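You operate a simulated robot arm through the tools that you are given. There is no shell and no other tool.

You run a simulated robot arm. Do the job below in one go: nothing can be reset, and whatever is moved stays where it is left.

TASK
Try the plugged blue hand switch once and stand it in the PASS or FAIL holder, as the tester shows.
Fine: turn the power knob off before pulling it out.

Only the result counts: the job must be done as asked and must still hold three seconds after the hand-in. Knocking over, shifting, dropping, spilling or breaking anything else fails it.

THE ROBOT
A 7-joint arm with a two-finger parallel gripper, fixed in place. Base frame: the origin is at the foot of the arm, x ahead of it, y to its left, z up; the work surface is at about z = -0.002. Units: m, rad, N and s.
With the tool pointing down near the work surface it reaches from about 0.22 to 0.58 m from the base axis. Its first joint turns from -1.152 to 1.152 rad. Payload 2.5 kg.
Tool frame: the origin (TCP) lies between the finger pads and is the grasp point; the fingertips stand 0.023 m ahead of it; z points along the fingers, y is the line along which they close. Largest opening 0.094 m; finger width 0.038, thickness 0.01; the body of the gripper, 0.054 by 0.096 m, starts 0.039 m behind the TCP.
Orientation is told as [roll, pitch, yaw] about the base's x, y, z axes, in that order, counted from this pose: with the fingers straight down and closing along the base's y, the tool's x points along the base's -x, its y along +y and its z along -z.

THE INTERFACE
- The arm moves only by the tool nudge_tool. Its argument "increments" is a list of rows, each a list of 6 numbers: the shift along the tool's x, y, z in units of 25 mm (1.0 is 25 mm), then the turn, a rotation vector about the tool's x, y, z in units of 4 degrees (1.0 is 4 degrees). In form: [[x, y, z, wx, wy, wz], ...]. A call has 1 to 20 rows; each row shifts and turns the commanded pose from where the row before left it, along the tool's axes as they then stand. "jaw" is the opening, from 0 (shut) to 1 (fully open), set as the call begins (left out, the last holds). A call with a number of a shift or a turn outside -1 to 1 is refused whole. Each row takes 0.2 s and may step no farther than 0.05 m and 0.15 rad from the row before; otherwise, or with a gripper value out of range, the whole call is refused. Where a pose cannot be reached the arm comes as near as it can. A force on the tool above 50 N (or 10 N above the force at the start of the call, whichever is more), or a blocked arm, ends the call early, and 0.2 s more pass. The fingers move at their own pace (about 0.108 m/s each) and stop on an object; they squeeze with about 30 N. The grip force told is the motor's: it shows also when the fingers shut on nothing. Time passes only in rows, and 0.2 s behind the last, so rows that do not move let the fingers close. The reply holds the time, the measured pose of the TCP, the force on the tool along the base axes, the opening and the grip force, in the units named above and with some noise, with the torque about the TCP (base axes, N m) and any sound that the robot's microphone picked up.
- Cameras (640 x 400 px; columns grow to the right, rows downward): "scene" is fixed at [0.1197, -0.4006, 0.5626]; the picture's right is [0.85, -0.53, 0.00], its down [-0.21, -0.33, -0.92] and it looks along [0.49, 0.78, -0.39] (base axes); focal length 269 px, centre (320, 200). "wrist" rides on the gripper at [0.086, 0.016, -0.074] in the tool frame; the picture's right is [-0.18, 0.98, 0.00], its down [-0.58, -0.11, -0.81] and it looks along [-0.79, -0.15, 0.59] (tool axes); focal length 243 px, centre (320, 200). There is no depth. A picture from a camera that has moved, and an enlarged one, comes with that camera's place and axes in the base frame and with its lens.
- get_image(camera): a new picture of that camera. The clock stands still meanwhile.
- close_up(camera, box): a new picture of the part [left, top, right, bottom] of that camera's present view, enlarged. The clock stands still meanwhile.
- hand_in(): hands the job in; it is judged then, once.

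Places have to be worked out from the pictures, the camera data and where the tool is seen. Open the gripper and draw the arm clear of the work before you hand the job in, unless the task says otherwise.

The tools are called after "Call:" as name(argument=value, ...) on one line, values as JSON. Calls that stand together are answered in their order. nudge_tool: Moves the arm, as the interface text tells. Its arguments: {"type":"object","properties":{"increments":{"type":"array"},"jaw":{"type":"number"}},"required":["increments"]} The other tools are called the same way: get_image (camera) takes a picture; close_up (camera, box) takes an enlarged picture of a part of a camera's view; hand_in () hands the job in.

At the start:

```text
time: 0.0
position: [0.3732, 0.1373, 0.4277]
ee_rot: [-0.001, 0.0, 0.0]
force: [0.4, 0.0, -0.8]
wrist_torque: [0.0, 0.03, -0.01]
width: 0.0939
gripper_force: 0.1
```

scene: 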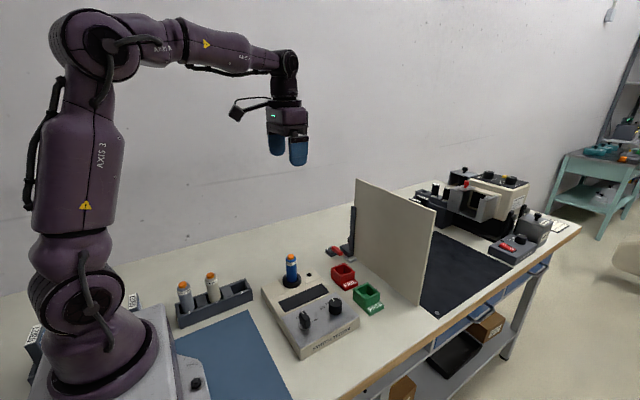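
wrist: 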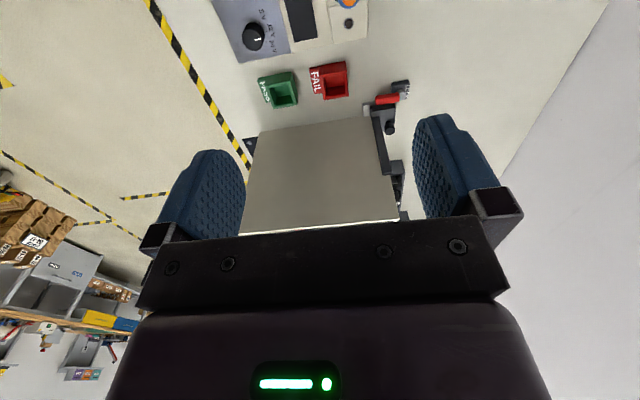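

I start by looking at the tester and the surroundings in enlarged views.

Call:
close_up(camera="scene", box=[240, 230, 400, 370])

Call:
close_up(camera="scene", box=[160, 240, 300, 340])

Call:
close_up(camera="wrist", box=[200, 0, 440, 150])

```text
2.86 times, centred on (320, 300) of scene
camera zoom: at [0.1197, -0.4006, 0.5626], right [0.85, -0.53, 0.0], down [-0.21, -0.33, -0.92], along [0.49, 0.78, -0.39], focal length 767 px, centre (320, -86)
```

zoom: 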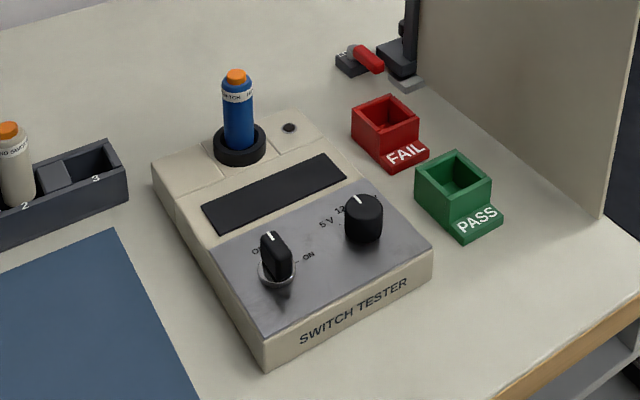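

```text
4.00 times, centred on (230, 290) of scene
camera zoom: at [0.1197, -0.4006, 0.5626], right [0.85, -0.53, 0.0], down [-0.21, -0.33, -0.92], along [0.49, 0.78, -0.39], focal length 1074 px, centre (680, -160)
```

zoom: 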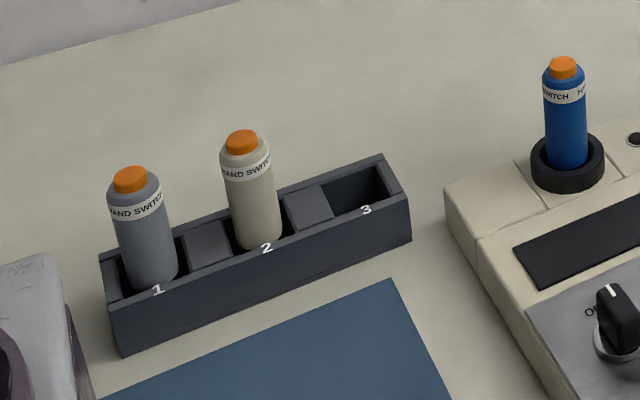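

```text
2.67 times, centred on (320, 75) of wrist
camera zoom: at [0.2872, 0.1543, 0.5027], right [0.18, 0.98, 0.0], down [0.58, -0.11, 0.81], along [0.79, -0.15, -0.59], focal length 647 px, centre (320, 533)
```

zoom: 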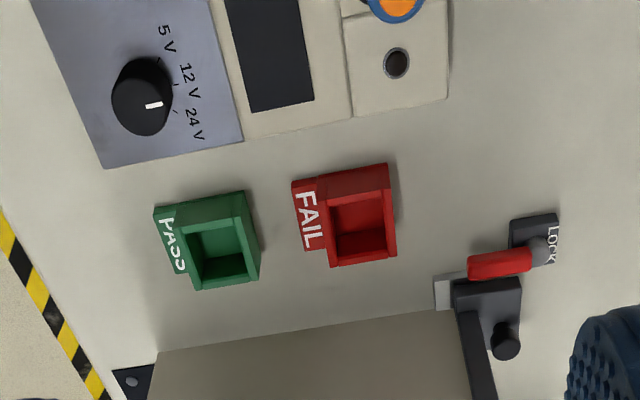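

The tester has an OFF/ON knob, a 5/12/24 V selector and a dark display. I zoom in further on the labels and the knob marks.

Call:
close_up(camera="scene", box=[295, 285, 345, 335])

Call:
close_up(camera="scene", box=[275, 245, 325, 295])

Call:
close_up(camera="scene", box=[315, 285, 365, 325])

Call:
close_up(camera="wrist", box=[220, 0, 300, 60])

Call:
close_up(camera="scene", box=[310, 170, 450, 310])

```text
8.00 times, centred on (320, 310) of scene
camera zoom: at [0.1197, -0.4006, 0.5626], right [0.85, -0.53, 0.0], down [-0.21, -0.33, -0.92], along [0.49, 0.78, -0.39], focal length 2149 px, centre (320, -680)
```

zoom: 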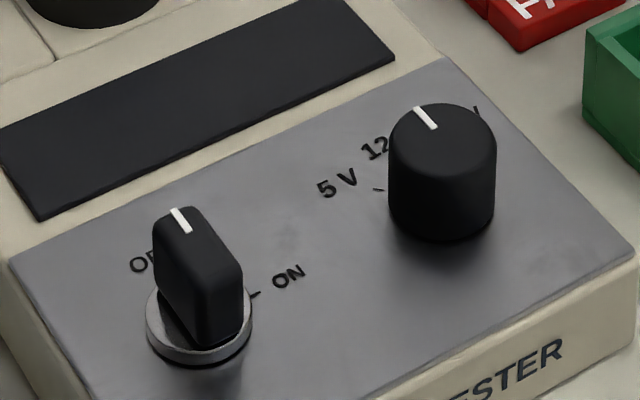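

```text
8.00 times, centred on (300, 270) of scene
camera zoom: at [0.1197, -0.4006, 0.5626], right [0.85, -0.53, 0.0], down [-0.21, -0.33, -0.92], along [0.49, 0.78, -0.39], focal length 2149 px, centre (480, -360)
```

zoom: 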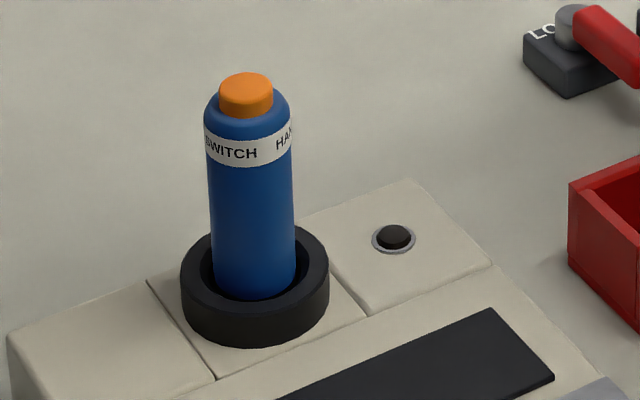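

```text
10.00 times, centred on (340, 305) of scene
camera zoom: at [0.1197, -0.4006, 0.5626], right [0.85, -0.53, 0.0], down [-0.21, -0.33, -0.92], along [0.49, 0.78, -0.39], focal length 2686 px, centre (120, -850)
```

zoom: 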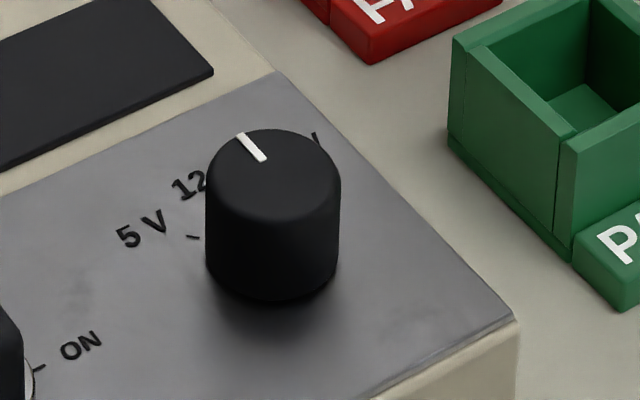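

```text
6.67 times, centred on (260, 30) of wrist
camera zoom: at [0.2872, 0.1543, 0.5027], right [0.18, 0.98, 0.0], down [0.58, -0.11, 0.81], along [0.79, -0.15, -0.59], focal length 1618 px, centre (720, 1333)
```

zoom: 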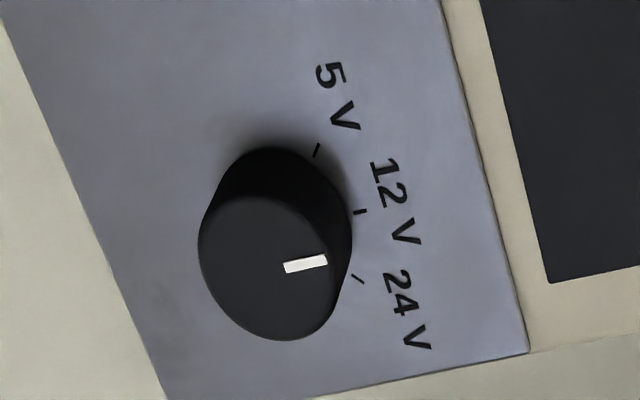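

```text
2.86 times, centred on (380, 240) of scene
camera zoom: at [0.1197, -0.4006, 0.5626], right [0.85, -0.53, 0.0], down [-0.21, -0.33, -0.92], along [0.49, 0.78, -0.39], focal length 767 px, centre (149, 86)
```

zoom: 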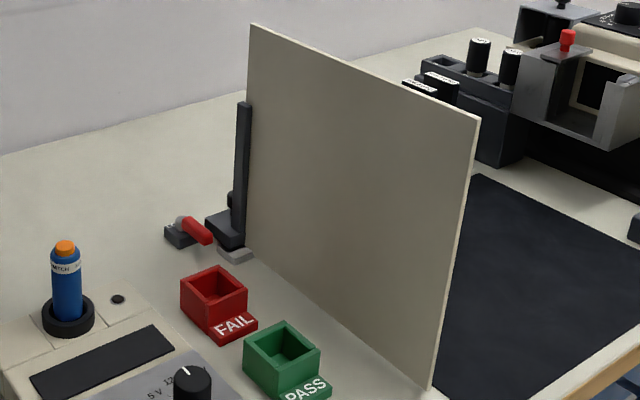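

The selector seems to stand at 12 V, the power knob at OFF; the switch sits at about (0.38, 0.17), its top near z 0.13. I draw the arm back at height so the wrist camera can see the tester.

Call:
nudge_tool(increments=[[1, 0, 0, 0, 0, 0], [1, 0, 0, 0, 0, 0], [1, 0, 0, 0, 0, 0], [1, 0, 0, 0, 0, 0]])

Call:
get_image(camera="wrist")

```text
time: 1.0
position: [0.2724, 0.1384, 0.4302]
ee_rot: [0.0, -0.001, -0.001]
force: [1.2, -0.2, 0.5]
wrist_torque: [-0.02, 0.01, 0.0]
width: 0.094
gripper_force: 0.1
```

```text
taken
camera wrist: at [0.1867, 0.1542, 0.5033], right [0.18, 0.98, 0.0], down [0.58, -0.11, 0.81], along [0.79, -0.15, -0.59], focal length 243 px, centre (320, 200)
```

wrist: 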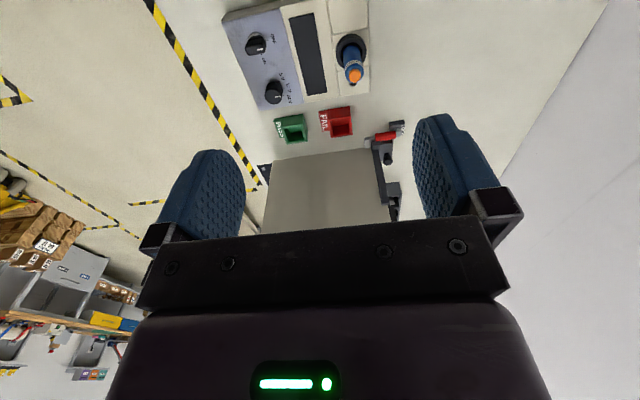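

I can see the whole tester now; I take enlarged views of it to measure positions and read the marks.

Call:
close_up(camera="wrist", box=[215, 0, 405, 120])

Call:
close_up(camera="wrist", box=[320, 20, 390, 100])

Call:
close_up(camera="wrist", box=[225, 10, 315, 120])

Call:
close_up(camera="wrist", box=[260, 90, 420, 200])

```text
3.33 times, centred on (310, 60) of wrist
camera zoom: at [0.1867, 0.1542, 0.5033], right [0.18, 0.98, 0.0], down [0.58, -0.11, 0.81], along [0.79, -0.15, -0.59], focal length 809 px, centre (353, 667)
```

zoom: 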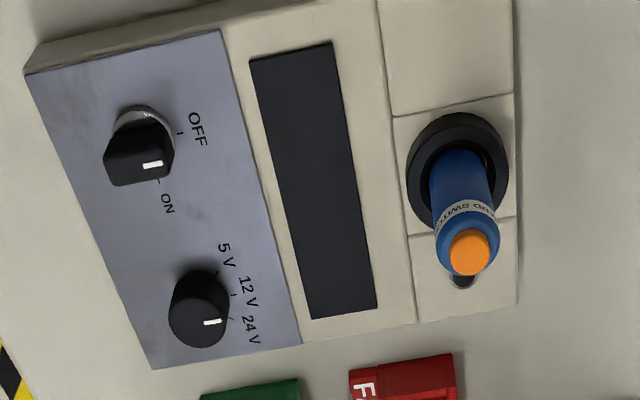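

```text
5.00 times, centred on (355, 60) of wrist
camera zoom: at [0.1867, 0.1542, 0.5033], right [0.18, 0.98, 0.0], down [0.58, -0.11, 0.81], along [0.79, -0.15, -0.59], focal length 1213 px, centre (145, 900)
```

zoom: 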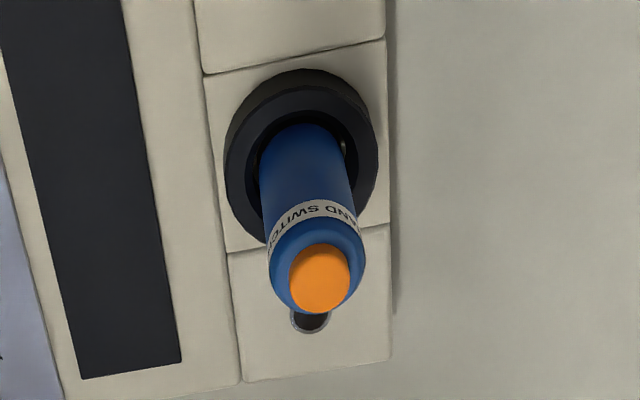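

```text
3.64 times, centred on (270, 65) of wrist
camera zoom: at [0.1867, 0.1542, 0.5033], right [0.18, 0.98, 0.0], down [0.58, -0.11, 0.81], along [0.79, -0.15, -0.59], focal length 882 px, centre (502, 691)
```

zoom: 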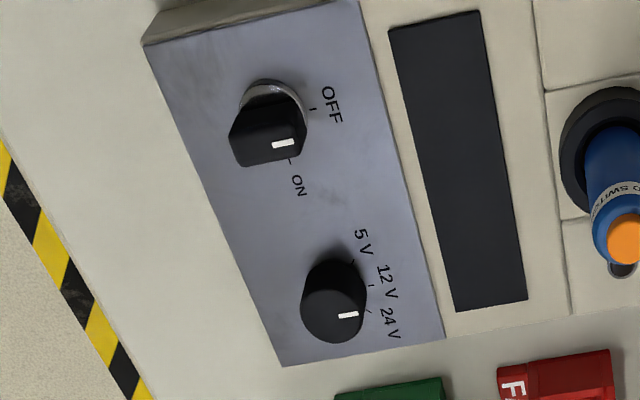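

```text
3.64 times, centred on (340, 145) of wrist
camera zoom: at [0.1867, 0.1542, 0.5033], right [0.18, 0.98, 0.0], down [0.58, -0.11, 0.81], along [0.79, -0.15, -0.59], focal length 882 px, centre (247, 400)
```

zoom: 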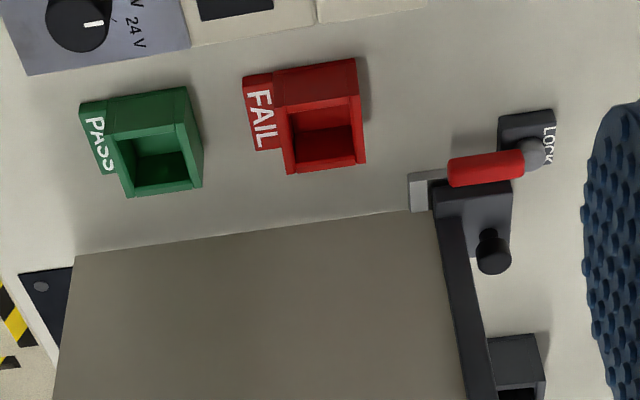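

The panel is flat at z ≈ 0.037; the power knob is a bar along y at about (0.341, 0.018), top near 0.072, now at OFF, with ON a quarter turn clockwise. I check the other signs around the bench and the rest of the label for anything that bears on the trial.

Call:
close_up(camera="scene", box=[10, 280, 150, 370])

Call:
close_up(camera="scene", box=[400, 160, 590, 280])

Call:
close_up(camera="scene", box=[315, 235, 375, 265])

Call:
close_up(camera="wrist", box=[230, 20, 290, 70])

```text
4.44 times, centred on (80, 325) of scene
camera zoom: at [0.1197, -0.4006, 0.5626], right [0.85, -0.53, 0.0], down [-0.21, -0.33, -0.92], along [0.49, 0.78, -0.39], focal length 1194 px, centre (1387, -356)
```

zoom: 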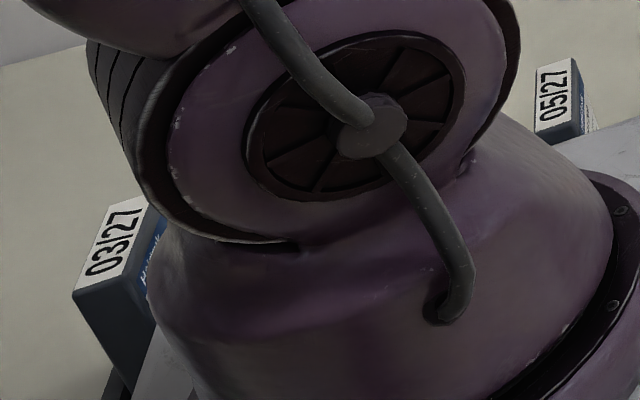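

```text
3.33 times, centred on (495, 220) of scene
camera zoom: at [0.1197, -0.4006, 0.5626], right [0.85, -0.53, 0.0], down [-0.21, -0.33, -0.92], along [0.49, 0.78, -0.39], focal length 895 px, centre (-263, 133)
```

zoom: 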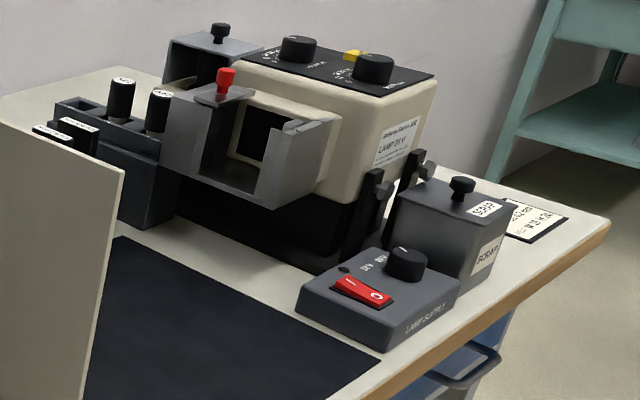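

```text
10.67 times, centred on (345, 250) of scene
camera zoom: at [0.1197, -0.4006, 0.5626], right [0.85, -0.53, 0.0], down [-0.21, -0.33, -0.92], along [0.49, 0.78, -0.39], focal length 2865 px, centre (53, -333)
```

zoom: 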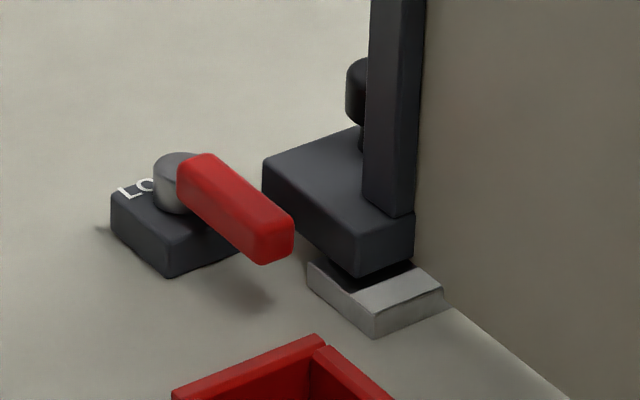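

```text
8.00 times, centred on (260, 45) of wrist
camera zoom: at [0.1867, 0.1542, 0.5033], right [0.18, 0.98, 0.0], down [0.58, -0.11, 0.81], along [0.79, -0.15, -0.59], focal length 1941 px, centre (800, 1440)
```

zoom: 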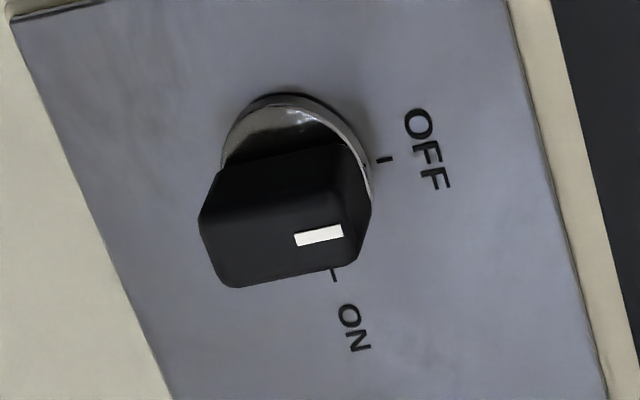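

Nothing else bears on the trial (the station behind the panel is another cell). I turn the gripper by +90° yaw in place at height, so the fingers will close along x across the OFF-positioned bar knob, with the jaw partly open.

Call:
nudge_tool(increments=[[0, 0, 0, 0, 0, -1], [0, 0, 0, 0, 0, -1], [0, 0, 0, 0, 0, -1], [0, 0, 0, 0, 0, -1], [0, 0, 0, 0, 0, -1], [0, 0, 0, 0, 0, -1], [0, 0, 0, 0, 0, -1], [0, 0, 0, 0, 0, -1], [0, 0, 0, 0, 0, -1], [0, 0, 0, 0, 0, -1], [0, 0, 0, 0, 0, -1], [0, 0, 0, 0, 0, -1], [0, 0, 0, 0, 0, -1], [0, 0, 0, 0, 0, -1], [0, 0, 0, 0, 0, -1], [0, 0, 0, 0, 0, -1], [0, 0, 0, 0, 0, -1], [0, 0, 0, 0, 0, -1], [0, 0, 0, 0, 0, -1], [0, 0, 0, 0, 0, -1]], jaw=0.5)

Call:
nudge_tool(increments=[[0, 0, 0, 0, 0, -1], [0, 0, 0, 0, 0, -1], [0, 0, 0, 0, 0, -0.5], [0, 0, 0, 0, 0, 0]])

Call:
get_image(camera="wrist")

Call:
get_image(camera="scene")

```text
time: 5.2
position: [0.2734, 0.1373, 0.428]
ee_rot: [0.0, -0.001, 1.399]
force: [-0.5, 0.3, 0.7]
wrist_torque: [0.02, 0.02, -0.03]
width: 0.0469
gripper_force: 0.0
```

```text
time: 6.2
position: [0.2738, 0.1381, 0.4299]
ee_rot: [0.001, 0.0, 1.573]
force: [0.0, 0.1, 0.0]
wrist_torque: [-0.02, 0.02, -0.01]
width: 0.047
gripper_force: 0.1
```

```text
taken
camera wrist: at [0.2577, 0.0517, 0.5028], right [-0.98, 0.18, 0.0], down [0.11, 0.58, 0.81], along [0.15, 0.79, -0.59], focal length 243 px, centre (320, 200)
```

wrist: 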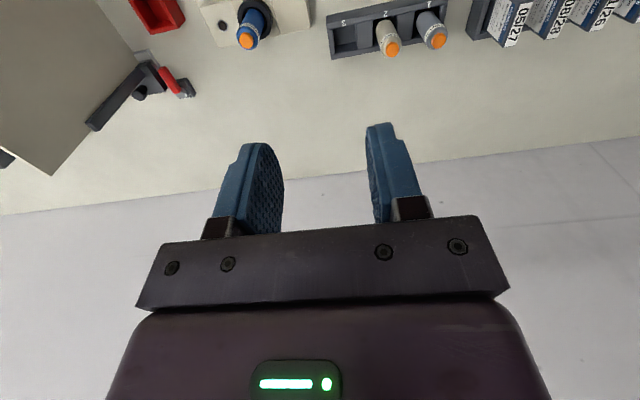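

```text
taken
```

scene: 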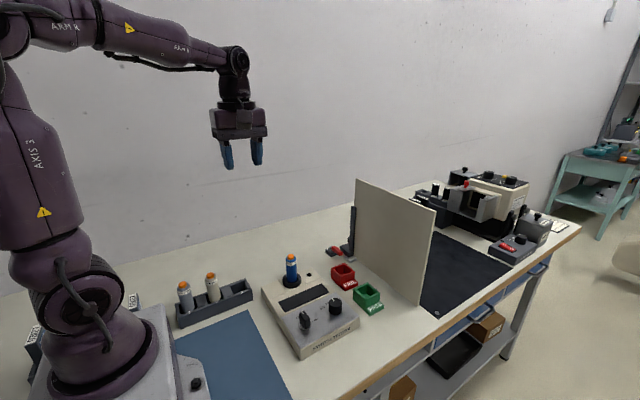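

The button is again measured at (0.381, 0.172, 0.131), in agreement. A quick enlarged look at the switch from this side, then I go toward the knob.

Call:
close_up(camera="wrist", box=[190, 0, 310, 60])

Call:
close_up(camera="wrist", box=[330, 0, 640, 80])

```text
5.33 times, centred on (250, 30) of wrist
camera zoom: at [0.2577, 0.0517, 0.5028], right [-0.98, 0.18, 0.0], down [0.11, 0.58, 0.81], along [0.15, 0.79, -0.59], focal length 1294 px, centre (693, 1107)
```

zoom: 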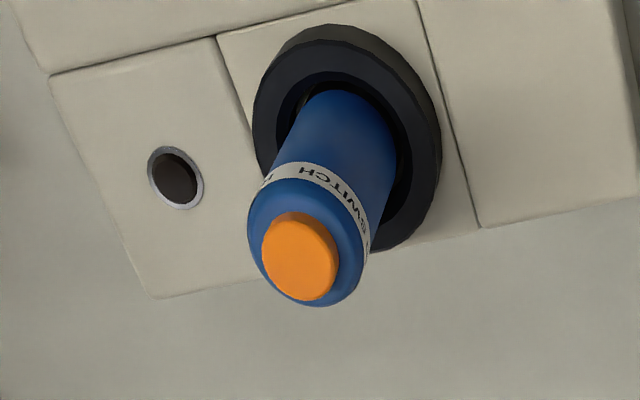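

```text
2.06 times, centred on (485, 40) of wrist
camera zoom: at [0.2577, 0.0517, 0.5028], right [-0.98, 0.18, 0.0], down [0.11, 0.58, 0.81], along [0.15, 0.79, -0.59], focal length 501 px, centre (-21, 530)
```

zoom: 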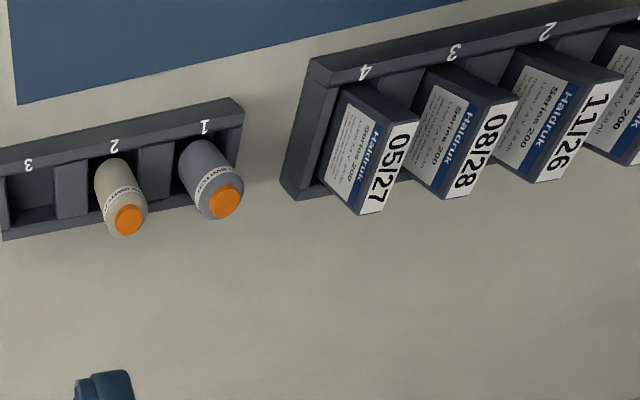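

Label says only "HAND SWITCH". I now move over the power knob at (0.340, 0.018) and go down to z ≈ 0.13, well above it.

Call:
nudge_tool(increments=[[0.958, -0.534, 0, 0, 0, 0], [0.958, -0.534, 0, 0, 0, 0], [0.958, -0.534, 0, 0, 0, 0], [0.958, -0.534, 0, 0, 0, 0], [0.958, -0.534, 0, 0, 0, 0], [0, 0, 1, 0, 0, 0], [0, 0, 1, 0, 0, 0], [0, 0, 1, 0, 0, 0], [0, 0, 1, 0, 0, 0], [0, 0, 1, 0, 0, 0], [0, 0, 1, 0, 0, 0], [0, 0, 1, 0, 0, 0], [0, 0, 1, 0, 0, 0], [0, 0, 1, 0, 0, 0], [0, 0, 1, 0, 0, 0], [0, 0, 1, 0, 0, 0], [0, 0, 0, 0, 0, 0]])

Call:
get_image(camera="wrist")

Call:
close_up(camera="scene", box=[240, 210, 400, 370])

```text
time: 9.8
position: [0.3404, 0.0188, 0.1541]
ee_rot: [0.0, 0.0, 1.573]
force: [0.1, 0.6, 0.2]
wrist_torque: [0.03, -0.02, -0.01]
width: 0.047
gripper_force: 0.1
```

```text
taken
camera wrist: at [0.3252, -0.0671, 0.228], right [-0.98, 0.18, 0.0], down [0.11, 0.58, 0.81], along [0.15, 0.79, -0.59], focal length 243 px, centre (320, 200)
```

wrist: 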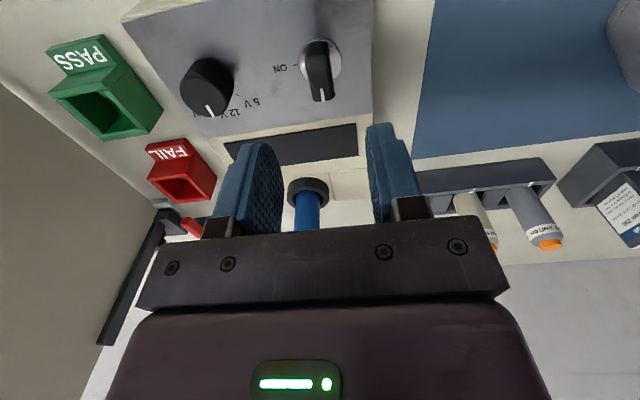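

```text
2.50 times, centred on (320, 290) of scene
camera zoom: at [0.1197, -0.4006, 0.5626], right [0.85, -0.53, 0.0], down [-0.21, -0.33, -0.92], along [0.49, 0.78, -0.39], focal length 671 px, centre (320, -25)
```

zoom: 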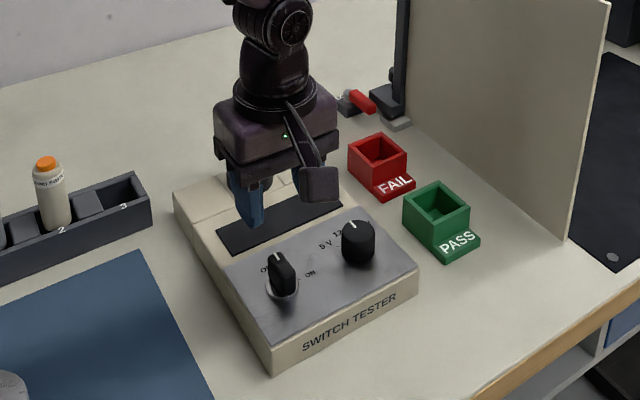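

The gripper hangs centred over the knob at z 0.154. I zoom on the knob from this close view to refine its centre and direction.

Call:
close_up(camera="wrist", box=[260, 20, 380, 120])

Call:
close_up(camera="wrist", box=[30, 20, 280, 240])

```text
4.00 times, centred on (320, 70) of wrist
camera zoom: at [0.3252, -0.0671, 0.228], right [-0.98, 0.18, 0.0], down [0.11, 0.58, 0.81], along [0.15, 0.79, -0.59], focal length 970 px, centre (320, 720)
```

zoom: 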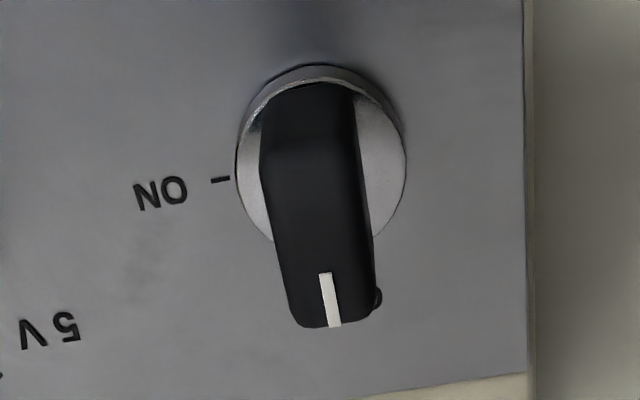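

```text
1.82 times, centred on (155, 130) of wrist
camera zoom: at [0.3252, -0.0671, 0.228], right [-0.98, 0.18, 0.0], down [0.11, 0.58, 0.81], along [0.15, 0.79, -0.59], focal length 441 px, centre (620, 327)
```

zoom: 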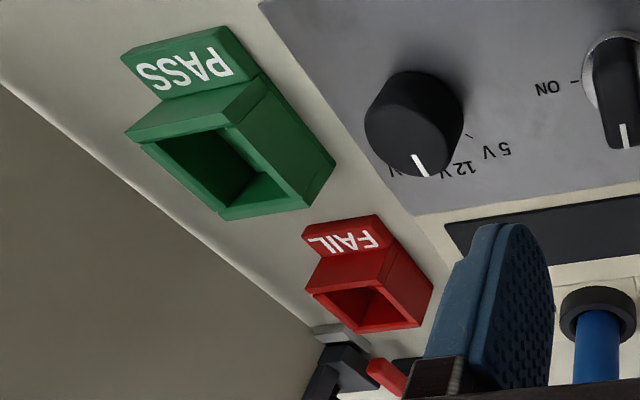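

The ON/OFF ticks put the knob axis at about (0.3407, 0.0158). I shift there and lower to TCP z ≈ 0.069 with the fingers straddling the bar, still open.

Call:
nudge_tool(increments=[[0.09, -0.02, 0, 0, 0, 0], [0, 0, 0.8, 0, 0, 0], [0, 0, 0.8, 0, 0, 0], [0, 0, 0.6, 0, 0, 0], [0, 0, 0.4, 0, 0, 0], [0, 0, 0.4, 0, 0, 0], [0, 0, 0.4, 0, 0, 0], [0, 0, 0, 0, 0, 0]])

Call:
close_up(camera="scene", box=[270, 260, 370, 350])

Call:
get_image(camera="wrist")

```text
time: 11.6
position: [0.3405, 0.0157, 0.07]
ee_rot: [-0.001, 0.001, 1.571]
force: [0.2, -0.7, 0.2]
wrist_torque: [0.02, 0.0, -0.03]
width: 0.0468
gripper_force: 0.0
```

```text
4.44 times, centred on (320, 305) of scene
camera zoom: at [0.1197, -0.4006, 0.5626], right [0.85, -0.53, 0.0], down [-0.21, -0.33, -0.92], along [0.49, 0.78, -0.39], focal length 1194 px, centre (320, -267)
```

zoom: 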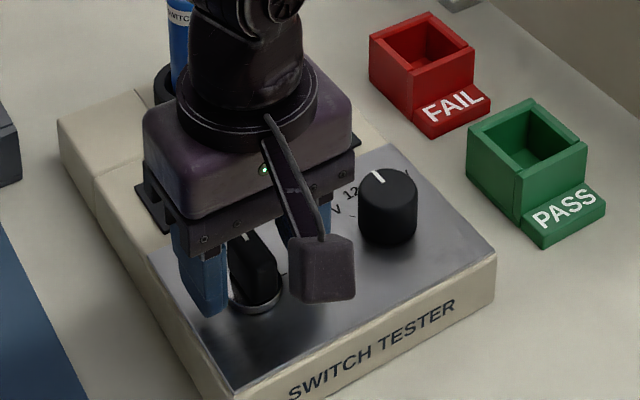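

```text
taken
camera wrist: at [0.3249, -0.07, 0.1429], right [-0.98, 0.18, 0.0], down [0.11, 0.58, 0.81], along [0.15, 0.79, -0.59], focal length 243 px, centre (320, 200)
```

wrist: 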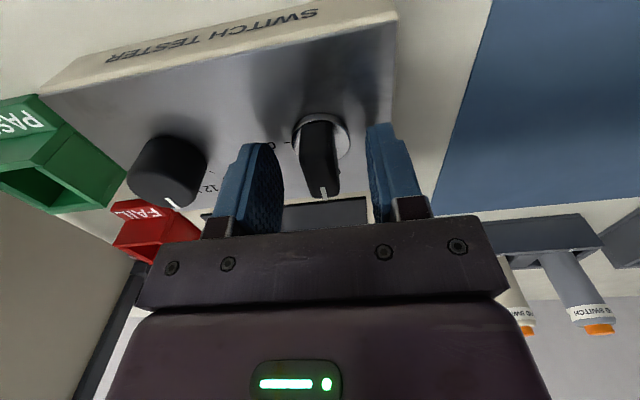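

The bar stands between the fingers, with tips clear of the disc. I close the jaw on the bar and let the fingers settle.

Call:
nudge_tool(increments=[[0, 0, 0, 0, 0, 0], [0, 0, 0, 0, 0, 0], [0, 0, 0, 0, 0, 0]], jaw=0)

```text
time: 12.4
position: [0.341, 0.0148, 0.0698]
ee_rot: [0.003, 0.0, 1.57]
force: [-3.6, 1.4, 0.0]
wrist_torque: [-0.34, -0.18, -0.04]
width: 0.0159
gripper_force: 45.2
```

The bar is gripped (width 15.9 mm, little side force). I turn it clockwise toward ON in part, watching torque and sound.

Call:
nudge_tool(increments=[[0, 0, 0, 0, 0, 1], [0, 0, 0, 0, 0, 1], [0, 0, 0, 0, 0, 1], [0, 0, 0, 0, 0, 1], [0, 0, 0, 0, 0, 1], [0, 0, 0, 0, 0, 1], [0, 0, 0, 0, 0, 1], [0, 0, 0, 0, 0, 1], [0, 0, 0, 0, 0, 1], [0, 0, 0, 0, 0, 1]])

Call:
close_up(camera="scene", box=[250, 240, 370, 350])

```text
time: 14.6
position: [0.3401, 0.0167, 0.069]
ee_rot: [0.002, 0.001, 0.872]
force: [-15.2, 0.6, 11.3]
wrist_torque: [-0.49, 0.38, -0.02]
width: 0.0159
gripper_force: 44.8
```

```text
3.64 times, centred on (310, 295) of scene
camera zoom: at [0.1197, -0.4006, 0.5626], right [0.85, -0.53, 0.0], down [-0.21, -0.33, -0.92], along [0.49, 0.78, -0.39], focal length 977 px, centre (356, -146)
```

zoom: 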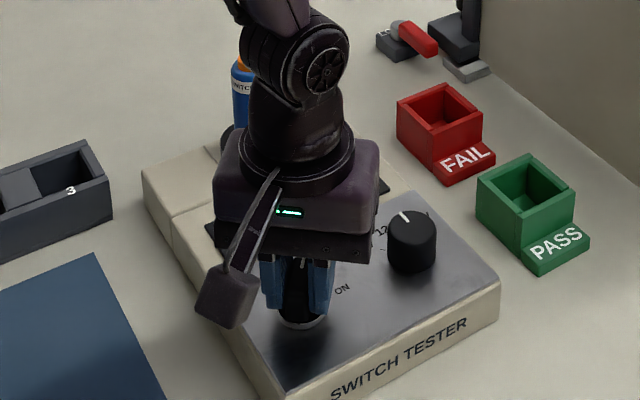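

Turned 40° with the knob following; a side force of −15 N in x shows my axis guess is slightly too far in +x. I ease 1 mm toward −x and 0.5 mm up and check the forces.

Call:
nudge_tool(increments=[[0.0257, 0.0306, -0.02, 0, 0, 0], [0, 0, 0, 0, 0, 0]])

```text
time: 15.2
position: [0.3405, 0.0164, 0.0688]
ee_rot: [-0.002, -0.003, 0.874]
force: [5.2, 0.7, -25.5]
wrist_torque: [-0.84, 0.97, 0.03]
width: 0.0161
gripper_force: 44.8
```

The contact is stiff; I over-corrected slightly. I trim back (0.35 mm down, 0.25 mm +x) and continue turning a few steps.

Call:
nudge_tool(increments=[[-0.0064, -0.0077, 0.014, 0, 0, 0], [0, 0, 0, 0, 0, 0]])

Call:
nudge_tool(increments=[[0, 0, 0, 0, 0, 1], [0, 0, 0, 0, 0, 1], [0, 0, 0, 0, 0, 1], [0, 0, 0, 0, 0, 1], [0, 0, 0, 0, 0, 1], [0, 0, 0, 0, 0, 1]])

```text
time: 15.8
position: [0.3404, 0.0158, 0.069]
ee_rot: [-0.002, -0.001, 0.872]
force: [1.4, -1.7, -20.8]
wrist_torque: [0.75, -0.56, 0.0]
width: 0.0158
gripper_force: 44.9
```

```text
time: 17.2
position: [0.3407, 0.0143, 0.0684]
ee_rot: [-0.001, -0.002, 0.452]
force: [7.6, -5.0, -21.4]
wrist_torque: [0.35, -0.44, -0.02]
width: 0.0159
gripper_force: 44.6
```

Now 26° remain to ON; forces are modest. I lower 0.3 mm to relieve the pull and turn the remaining 6.5 steps.

Call:
nudge_tool(increments=[[0, 0, 0.012, 0, 0, 1], [0, 0, 0, 0, 0, 1], [0, 0, 0, 0, 0, 1], [0, 0, 0, 0, 0, 1], [0, 0, 0, 0, 0, 1], [0, 0, 0, 0, 0, 1], [0, 0, 0, 0, 0, 0.5], [0, 0, 0, 0, 0, 0]])

Call:
close_up(camera="scene", box=[240, 240, 360, 350])

Call:
get_image(camera="wrist")

```text
time: 19.0
position: [0.3413, 0.0156, 0.0687]
ee_rot: [-0.001, -0.002, -0.003]
force: [7.3, -12.7, 1.9]
wrist_torque: [0.0, 0.28, 0.09]
width: 0.0158
gripper_force: 44.5
```

```text
3.64 times, centred on (300, 295) of scene
camera zoom: at [0.1197, -0.4006, 0.5626], right [0.85, -0.53, 0.0], down [-0.21, -0.33, -0.92], along [0.49, 0.78, -0.39], focal length 977 px, centre (393, -146)
```

zoom: 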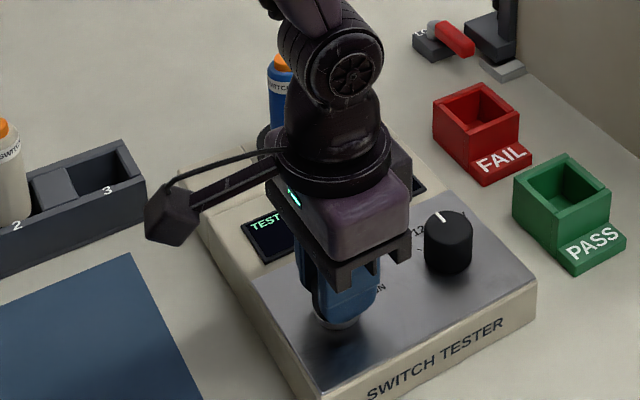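

```text
taken
camera wrist: at [0.2546, 0.0323, 0.1428], right [0.18, 0.98, 0.0], down [0.58, -0.11, 0.81], along [0.79, -0.15, -0.59], focal length 243 px, centre (320, 200)
```

wrist: 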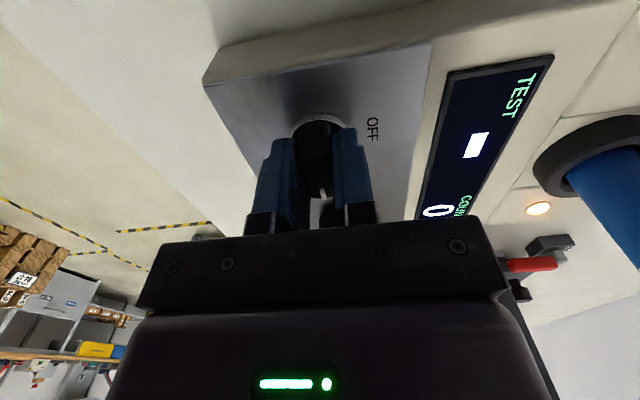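

The tester is on: display reads "TEST – / COUNT 0" and the lamp is lit. I open the jaw partly and rise straight up off the knob.

Call:
nudge_tool(increments=[[0, 0, 0, 0, 0, 0], [0, 0, 0, 0, 0, 0], [0, 0, 0, 0, 0, 0]], jaw=0.5)

Call:
nudge_tool(increments=[[0, 0, -0.4, 0, 0, 0], [0, 0, -1, 0, 0, 0], [0, 0, -1, 0, 0, 0], [0, 0, -1, 0, 0, 0], [0, 0, -1, 0, 0, 0], [0, 0, -1, 0, 0, 0], [0, 0, -1, 0, 0, 0], [0, 0, -0.6, 0, 0, 0], [0, 0, 0, 0, 0, 0]])

Call:
get_image(camera="wrist")

Call:
close_up(camera="scene", box=[240, 230, 380, 350])

```text
time: 19.8
position: [0.3393, 0.0162, 0.0684]
ee_rot: [0.001, 0.0, 0.0]
force: [-0.3, 0.6, 0.0]
wrist_torque: [0.0, -0.01, -0.02]
width: 0.047
gripper_force: 0.1
```

```text
time: 21.8
position: [0.3403, 0.0164, 0.245]
ee_rot: [0.0, 0.0, 0.001]
force: [-1.0, 0.2, -0.4]
wrist_torque: [0.02, 0.01, 0.03]
width: 0.0469
gripper_force: 0.0
```

```text
taken
camera wrist: at [0.2541, 0.0323, 0.3183], right [0.18, 0.98, 0.0], down [0.58, -0.11, 0.81], along [0.79, -0.15, -0.59], focal length 243 px, centre (320, 200)
```

wrist: 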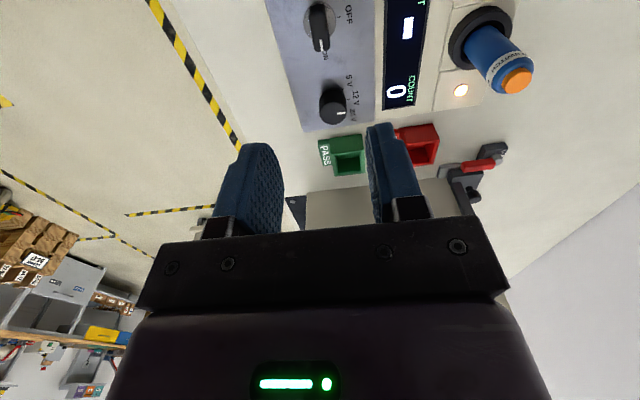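

```text
3.33 times, centred on (310, 290) of scene
camera zoom: at [0.1197, -0.4006, 0.5626], right [0.85, -0.53, 0.0], down [-0.21, -0.33, -0.92], along [0.49, 0.78, -0.39], focal length 895 px, centre (353, -100)
```

zoom: 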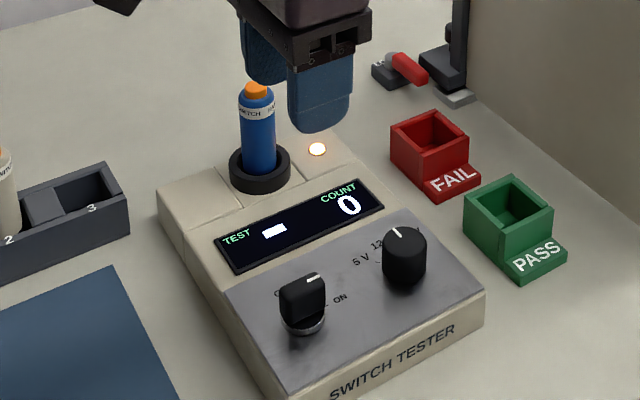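

The knob stays at ON, count 0. I zoom on the button for another position fix before pressing.

Call:
close_up(camera="wrist", box=[430, 0, 550, 110])

Call:
close_up(camera="scene", box=[270, 245, 330, 295])

```text
3.64 times, centred on (490, 55) of wrist
camera zoom: at [0.2541, 0.0323, 0.3183], right [0.18, 0.98, 0.0], down [0.58, -0.11, 0.81], along [0.79, -0.15, -0.59], focal length 882 px, centre (-298, 727)
```

zoom: 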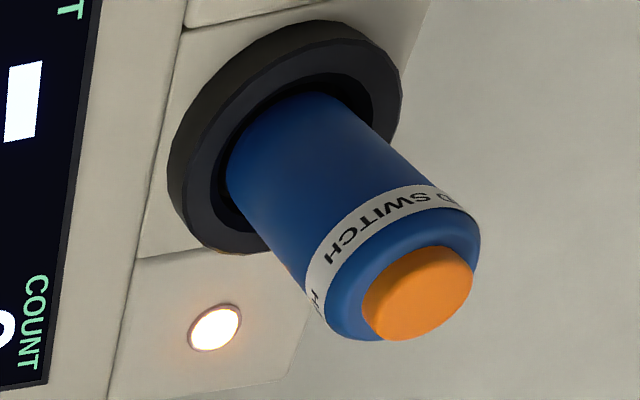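

```text
8.00 times, centred on (300, 270) of scene
camera zoom: at [0.1197, -0.4006, 0.5626], right [0.85, -0.53, 0.0], down [-0.21, -0.33, -0.92], along [0.49, 0.78, -0.39], focal length 2149 px, centre (480, -360)
```

zoom: 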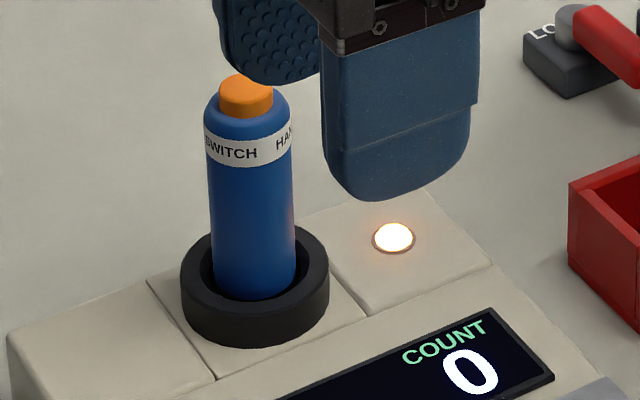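

All views agree on the button at about (0.381, 0.172, 0.131). I close the fingers and move to 3 cm above it.

Call:
nudge_tool(increments=[[-0.2314, 0.8914, 0, 0, 0, 0], [-0.2314, 0.8914, 0, 0, 0, 0], [-0.2314, 0.8914, 0, 0, 0, 0], [-0.2314, 0.8914, 0, 0, 0, 0], [-0.2314, 0.8914, 0, 0, 0, 0], [-0.2314, 0.8914, 0, 0, 0, 0], [-0.2314, 0.8914, 0, 0, 0, 0], [0, 0, 0.8, 0, 0, 0], [0, 0, 0.8, 0, 0, 0], [0, 0, 0.8, 0, 0, 0], [0, 0, 0, 0, 0, 0]], jaw=0)

Call:
get_image(camera="wrist")

Call:
close_up(camera="scene", box=[250, 205, 330, 285])

```text
time: 24.2
position: [0.3802, 0.1719, 0.1835]
ee_rot: [-0.001, 0.0, 0.0]
force: [-0.6, -0.6, -0.3]
wrist_torque: [0.03, -0.01, 0.07]
width: 0.0001
gripper_force: 30.4
```

```text
taken
camera wrist: at [0.2941, 0.1892, 0.257], right [0.18, 0.98, 0.0], down [0.58, -0.11, 0.81], along [0.79, -0.15, -0.59], focal length 243 px, centre (320, 200)
```

wrist: 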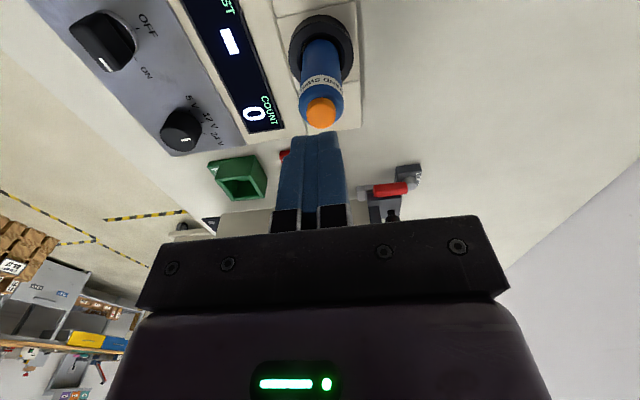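

```text
5.00 times, centred on (290, 245) of scene
camera zoom: at [0.1197, -0.4006, 0.5626], right [0.85, -0.53, 0.0], down [-0.21, -0.33, -0.92], along [0.49, 0.78, -0.39], focal length 1343 px, centre (470, -25)
```

zoom: 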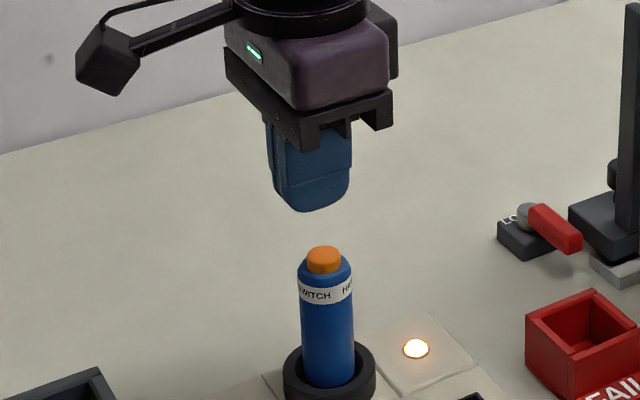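

Fingers are aligned above the button within a few mm. I lower to about 5 mm above it.

Call:
nudge_tool(increments=[[0, 0, 0.5, 0, 0, 0], [0, 0, 0.3, 0, 0, 0], [0, 0, 0.16, 0, 0, 0], [0, 0, 0, 0, 0, 0]])

Call:
close_up(camera="scene", box=[260, 225, 320, 275])

Call:
close_up(camera="wrist", box=[260, 60, 380, 200])

```text
time: 25.2
position: [0.3801, 0.1726, 0.16]
ee_rot: [-0.001, -0.002, 0.0]
force: [0.6, 0.0, 1.0]
wrist_torque: [0.02, 0.0, 0.01]
width: 0.0
gripper_force: 29.7
```

```text
8.00 times, centred on (290, 250) of scene
camera zoom: at [0.1197, -0.4006, 0.5626], right [0.85, -0.53, 0.0], down [-0.21, -0.33, -0.92], along [0.49, 0.78, -0.39], focal length 2149 px, centre (560, -200)
```

zoom: 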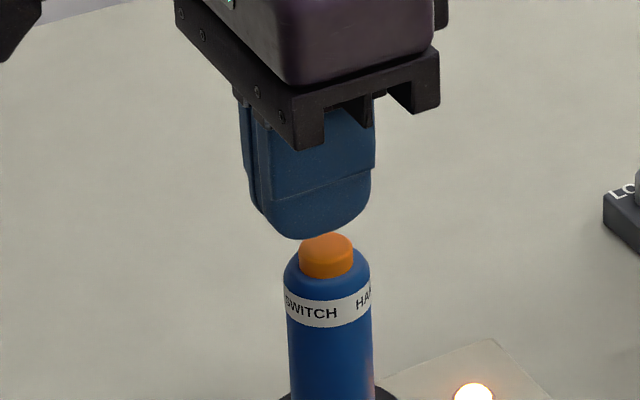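

```text
2.86 times, centred on (320, 130) of wrist
camera zoom: at [0.2945, 0.1889, 0.2333], right [0.18, 0.98, 0.0], down [0.58, -0.11, 0.81], along [0.79, -0.15, -0.59], focal length 693 px, centre (320, 400)
```

zoom: 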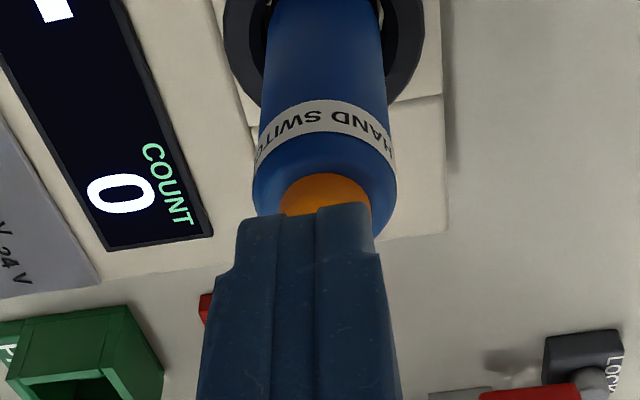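

The finger pair overlaps the button; I shift 2 mm in +y and +x for centring, then creep down 5 mm and read the force.

Call:
nudge_tool(increments=[[-0.08, 0.08, 0, 0, 0, 0], [0, 0, 0.04, 0, 0, 0], [0, 0, 0.04, 0, 0, 0], [0, 0, 0.04, 0, 0, 0], [0, 0, 0.04, 0, 0, 0], [0, 0, 0.04, 0, 0, 0]])

```text
time: 26.6
position: [0.3822, 0.173, 0.1538]
ee_rot: [0.002, -0.001, 0.0]
force: [-0.3, 0.1, 0.9]
wrist_torque: [0.0, 0.02, 0.0]
width: 0.0
gripper_force: 29.4
```

Still no contact force at z 0.154. I go on down in 0.5–1 mm steps.

Call:
nudge_tool(increments=[[0, 0, 0.03, 0, 0, 0], [0, 0, 0.03, 0, 0, 0]])

Call:
close_up(camera="scene", box=[260, 225, 340, 305])

```text
time: 27.2
position: [0.3828, 0.1736, 0.1534]
ee_rot: [0.001, -0.001, -0.003]
force: [0.1, 0.2, -0.3]
wrist_torque: [0.01, 0.02, -0.03]
width: 0.0002
gripper_force: 29.1
```

```text
5.00 times, centred on (300, 265) of scene
camera zoom: at [0.1197, -0.4006, 0.5626], right [0.85, -0.53, 0.0], down [-0.21, -0.33, -0.92], along [0.49, 0.78, -0.39], focal length 1343 px, centre (420, -125)
```

zoom: 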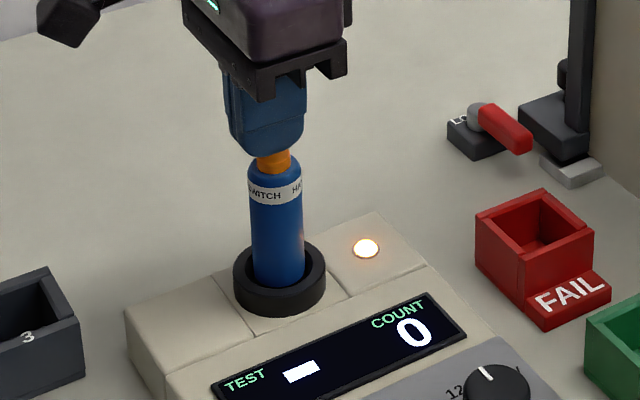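

The tip is about at the button, count still 0. I press on slowly.

Call:
nudge_tool(increments=[[0, 0, 0.03, 0, 0, 0], [0, 0, 0.03, 0, 0, 0], [0, 0, 0.03, 0, 0, 0]])

```text
time: 28.0
position: [0.3831, 0.1732, 0.1505]
ee_rot: [-0.001, 0.0, -0.001]
force: [-0.3, 0.3, -0.2]
wrist_torque: [0.02, 0.03, -0.01]
width: 0.0
gripper_force: 30.1
```

Still free at z ≈ 0.151; I continue the same creep.

Call:
nudge_tool(increments=[[0, 0, 0.03, 0, 0, 0], [0, 0, 0.03, 0, 0, 0], [0, 0, 0.03, 0, 0, 0]])

Call:
close_up(camera="scene", box=[260, 225, 340, 305])

```text
time: 28.8
position: [0.3829, 0.1743, 0.149]
ee_rot: [0.0, 0.0, 0.0]
force: [-0.5, 0.3, 0.0]
wrist_torque: [0.06, -0.04, -0.01]
width: 0.0
gripper_force: 29.8
```

```text
5.00 times, centred on (300, 265) of scene
camera zoom: at [0.1197, -0.4006, 0.5626], right [0.85, -0.53, 0.0], down [-0.21, -0.33, -0.92], along [0.49, 0.78, -0.39], focal length 1343 px, centre (420, -125)
```

zoom: 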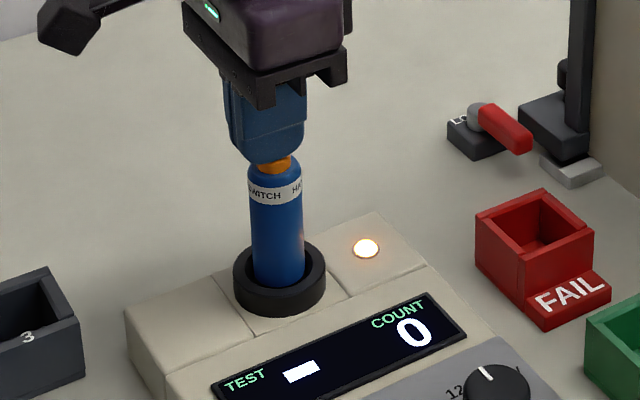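

No force yet; the finger now hides most of the button in the scene view. I check from the wrist whether it is really above and not beside it.

Call:
close_up(camera="wrist", box=[250, 40, 400, 200])

Call:
close_up(camera="scene", box=[275, 235, 305, 265])

```text
2.50 times, centred on (325, 120) of wrist
camera zoom: at [0.2965, 0.1905, 0.222], right [0.18, 0.98, 0.0], down [0.58, -0.11, 0.81], along [0.79, -0.15, -0.59], focal length 606 px, centre (308, 400)
```

zoom: 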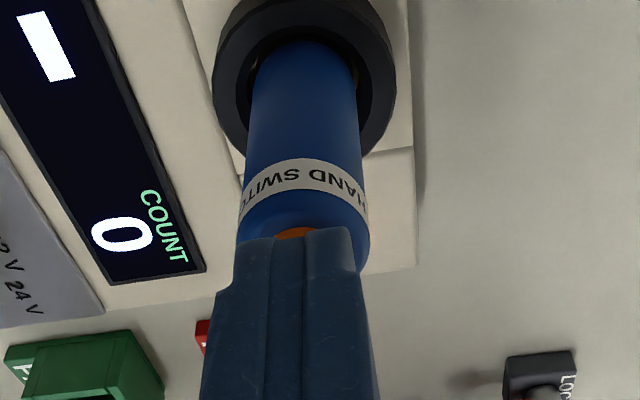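

```text
13.33 times, centred on (290, 250) of scene
camera zoom: at [0.1197, -0.4006, 0.5626], right [0.85, -0.53, 0.0], down [-0.21, -0.33, -0.92], along [0.49, 0.78, -0.39], focal length 3581 px, centre (720, -467)
```

zoom: 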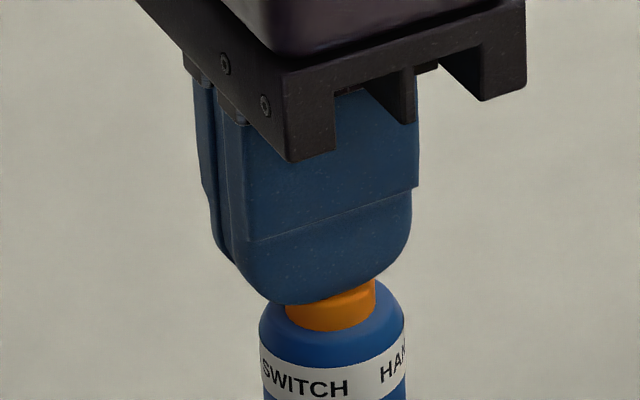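

The finger bottom and button top now look level, so contact should be close. I continue in small steps, watching force and sound.

Call:
nudge_tool(increments=[[0, 0, 0.03, 0, 0, 0], [0, 0, 0.03, 0, 0, 0]])

```text
time: 29.4
position: [0.3829, 0.1738, 0.1462]
ee_rot: [-0.001, -0.001, -0.002]
force: [0.0, 0.2, 1.3]
wrist_torque: [0.0, -0.01, -0.02]
width: 0.0
gripper_force: 30.0
```

Slight +1.3 N may be noise; two more small steps.

Call:
nudge_tool(increments=[[0, 0, 0.03, 0, 0, 0], [0, 0, 0.03, 0, 0, 0]])

Call:
close_up(camera="scene", box=[260, 235, 340, 305])

```text
time: 30.0
position: [0.3817, 0.1738, 0.1456]
ee_rot: [0.001, 0.002, 0.0]
force: [0.2, -0.5, 2.9]
wrist_torque: [-0.01, -0.01, -0.04]
width: 0.0
gripper_force: 29.7
heard: click
```

```text
5.71 times, centred on (300, 270) of scene
camera zoom: at [0.1197, -0.4006, 0.5626], right [0.85, -0.53, 0.0], down [-0.21, -0.33, -0.92], along [0.49, 0.78, -0.39], focal length 1535 px, centre (434, -200)
```

zoom: 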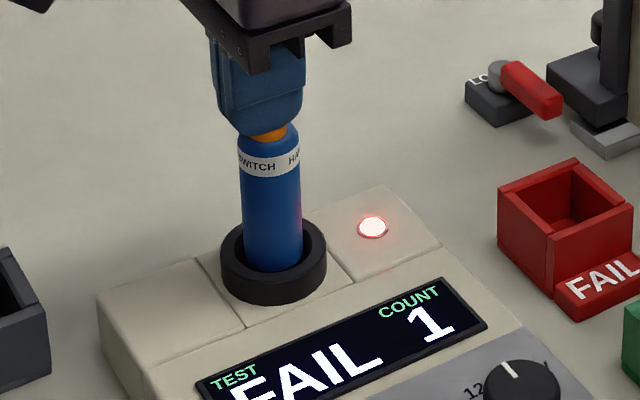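

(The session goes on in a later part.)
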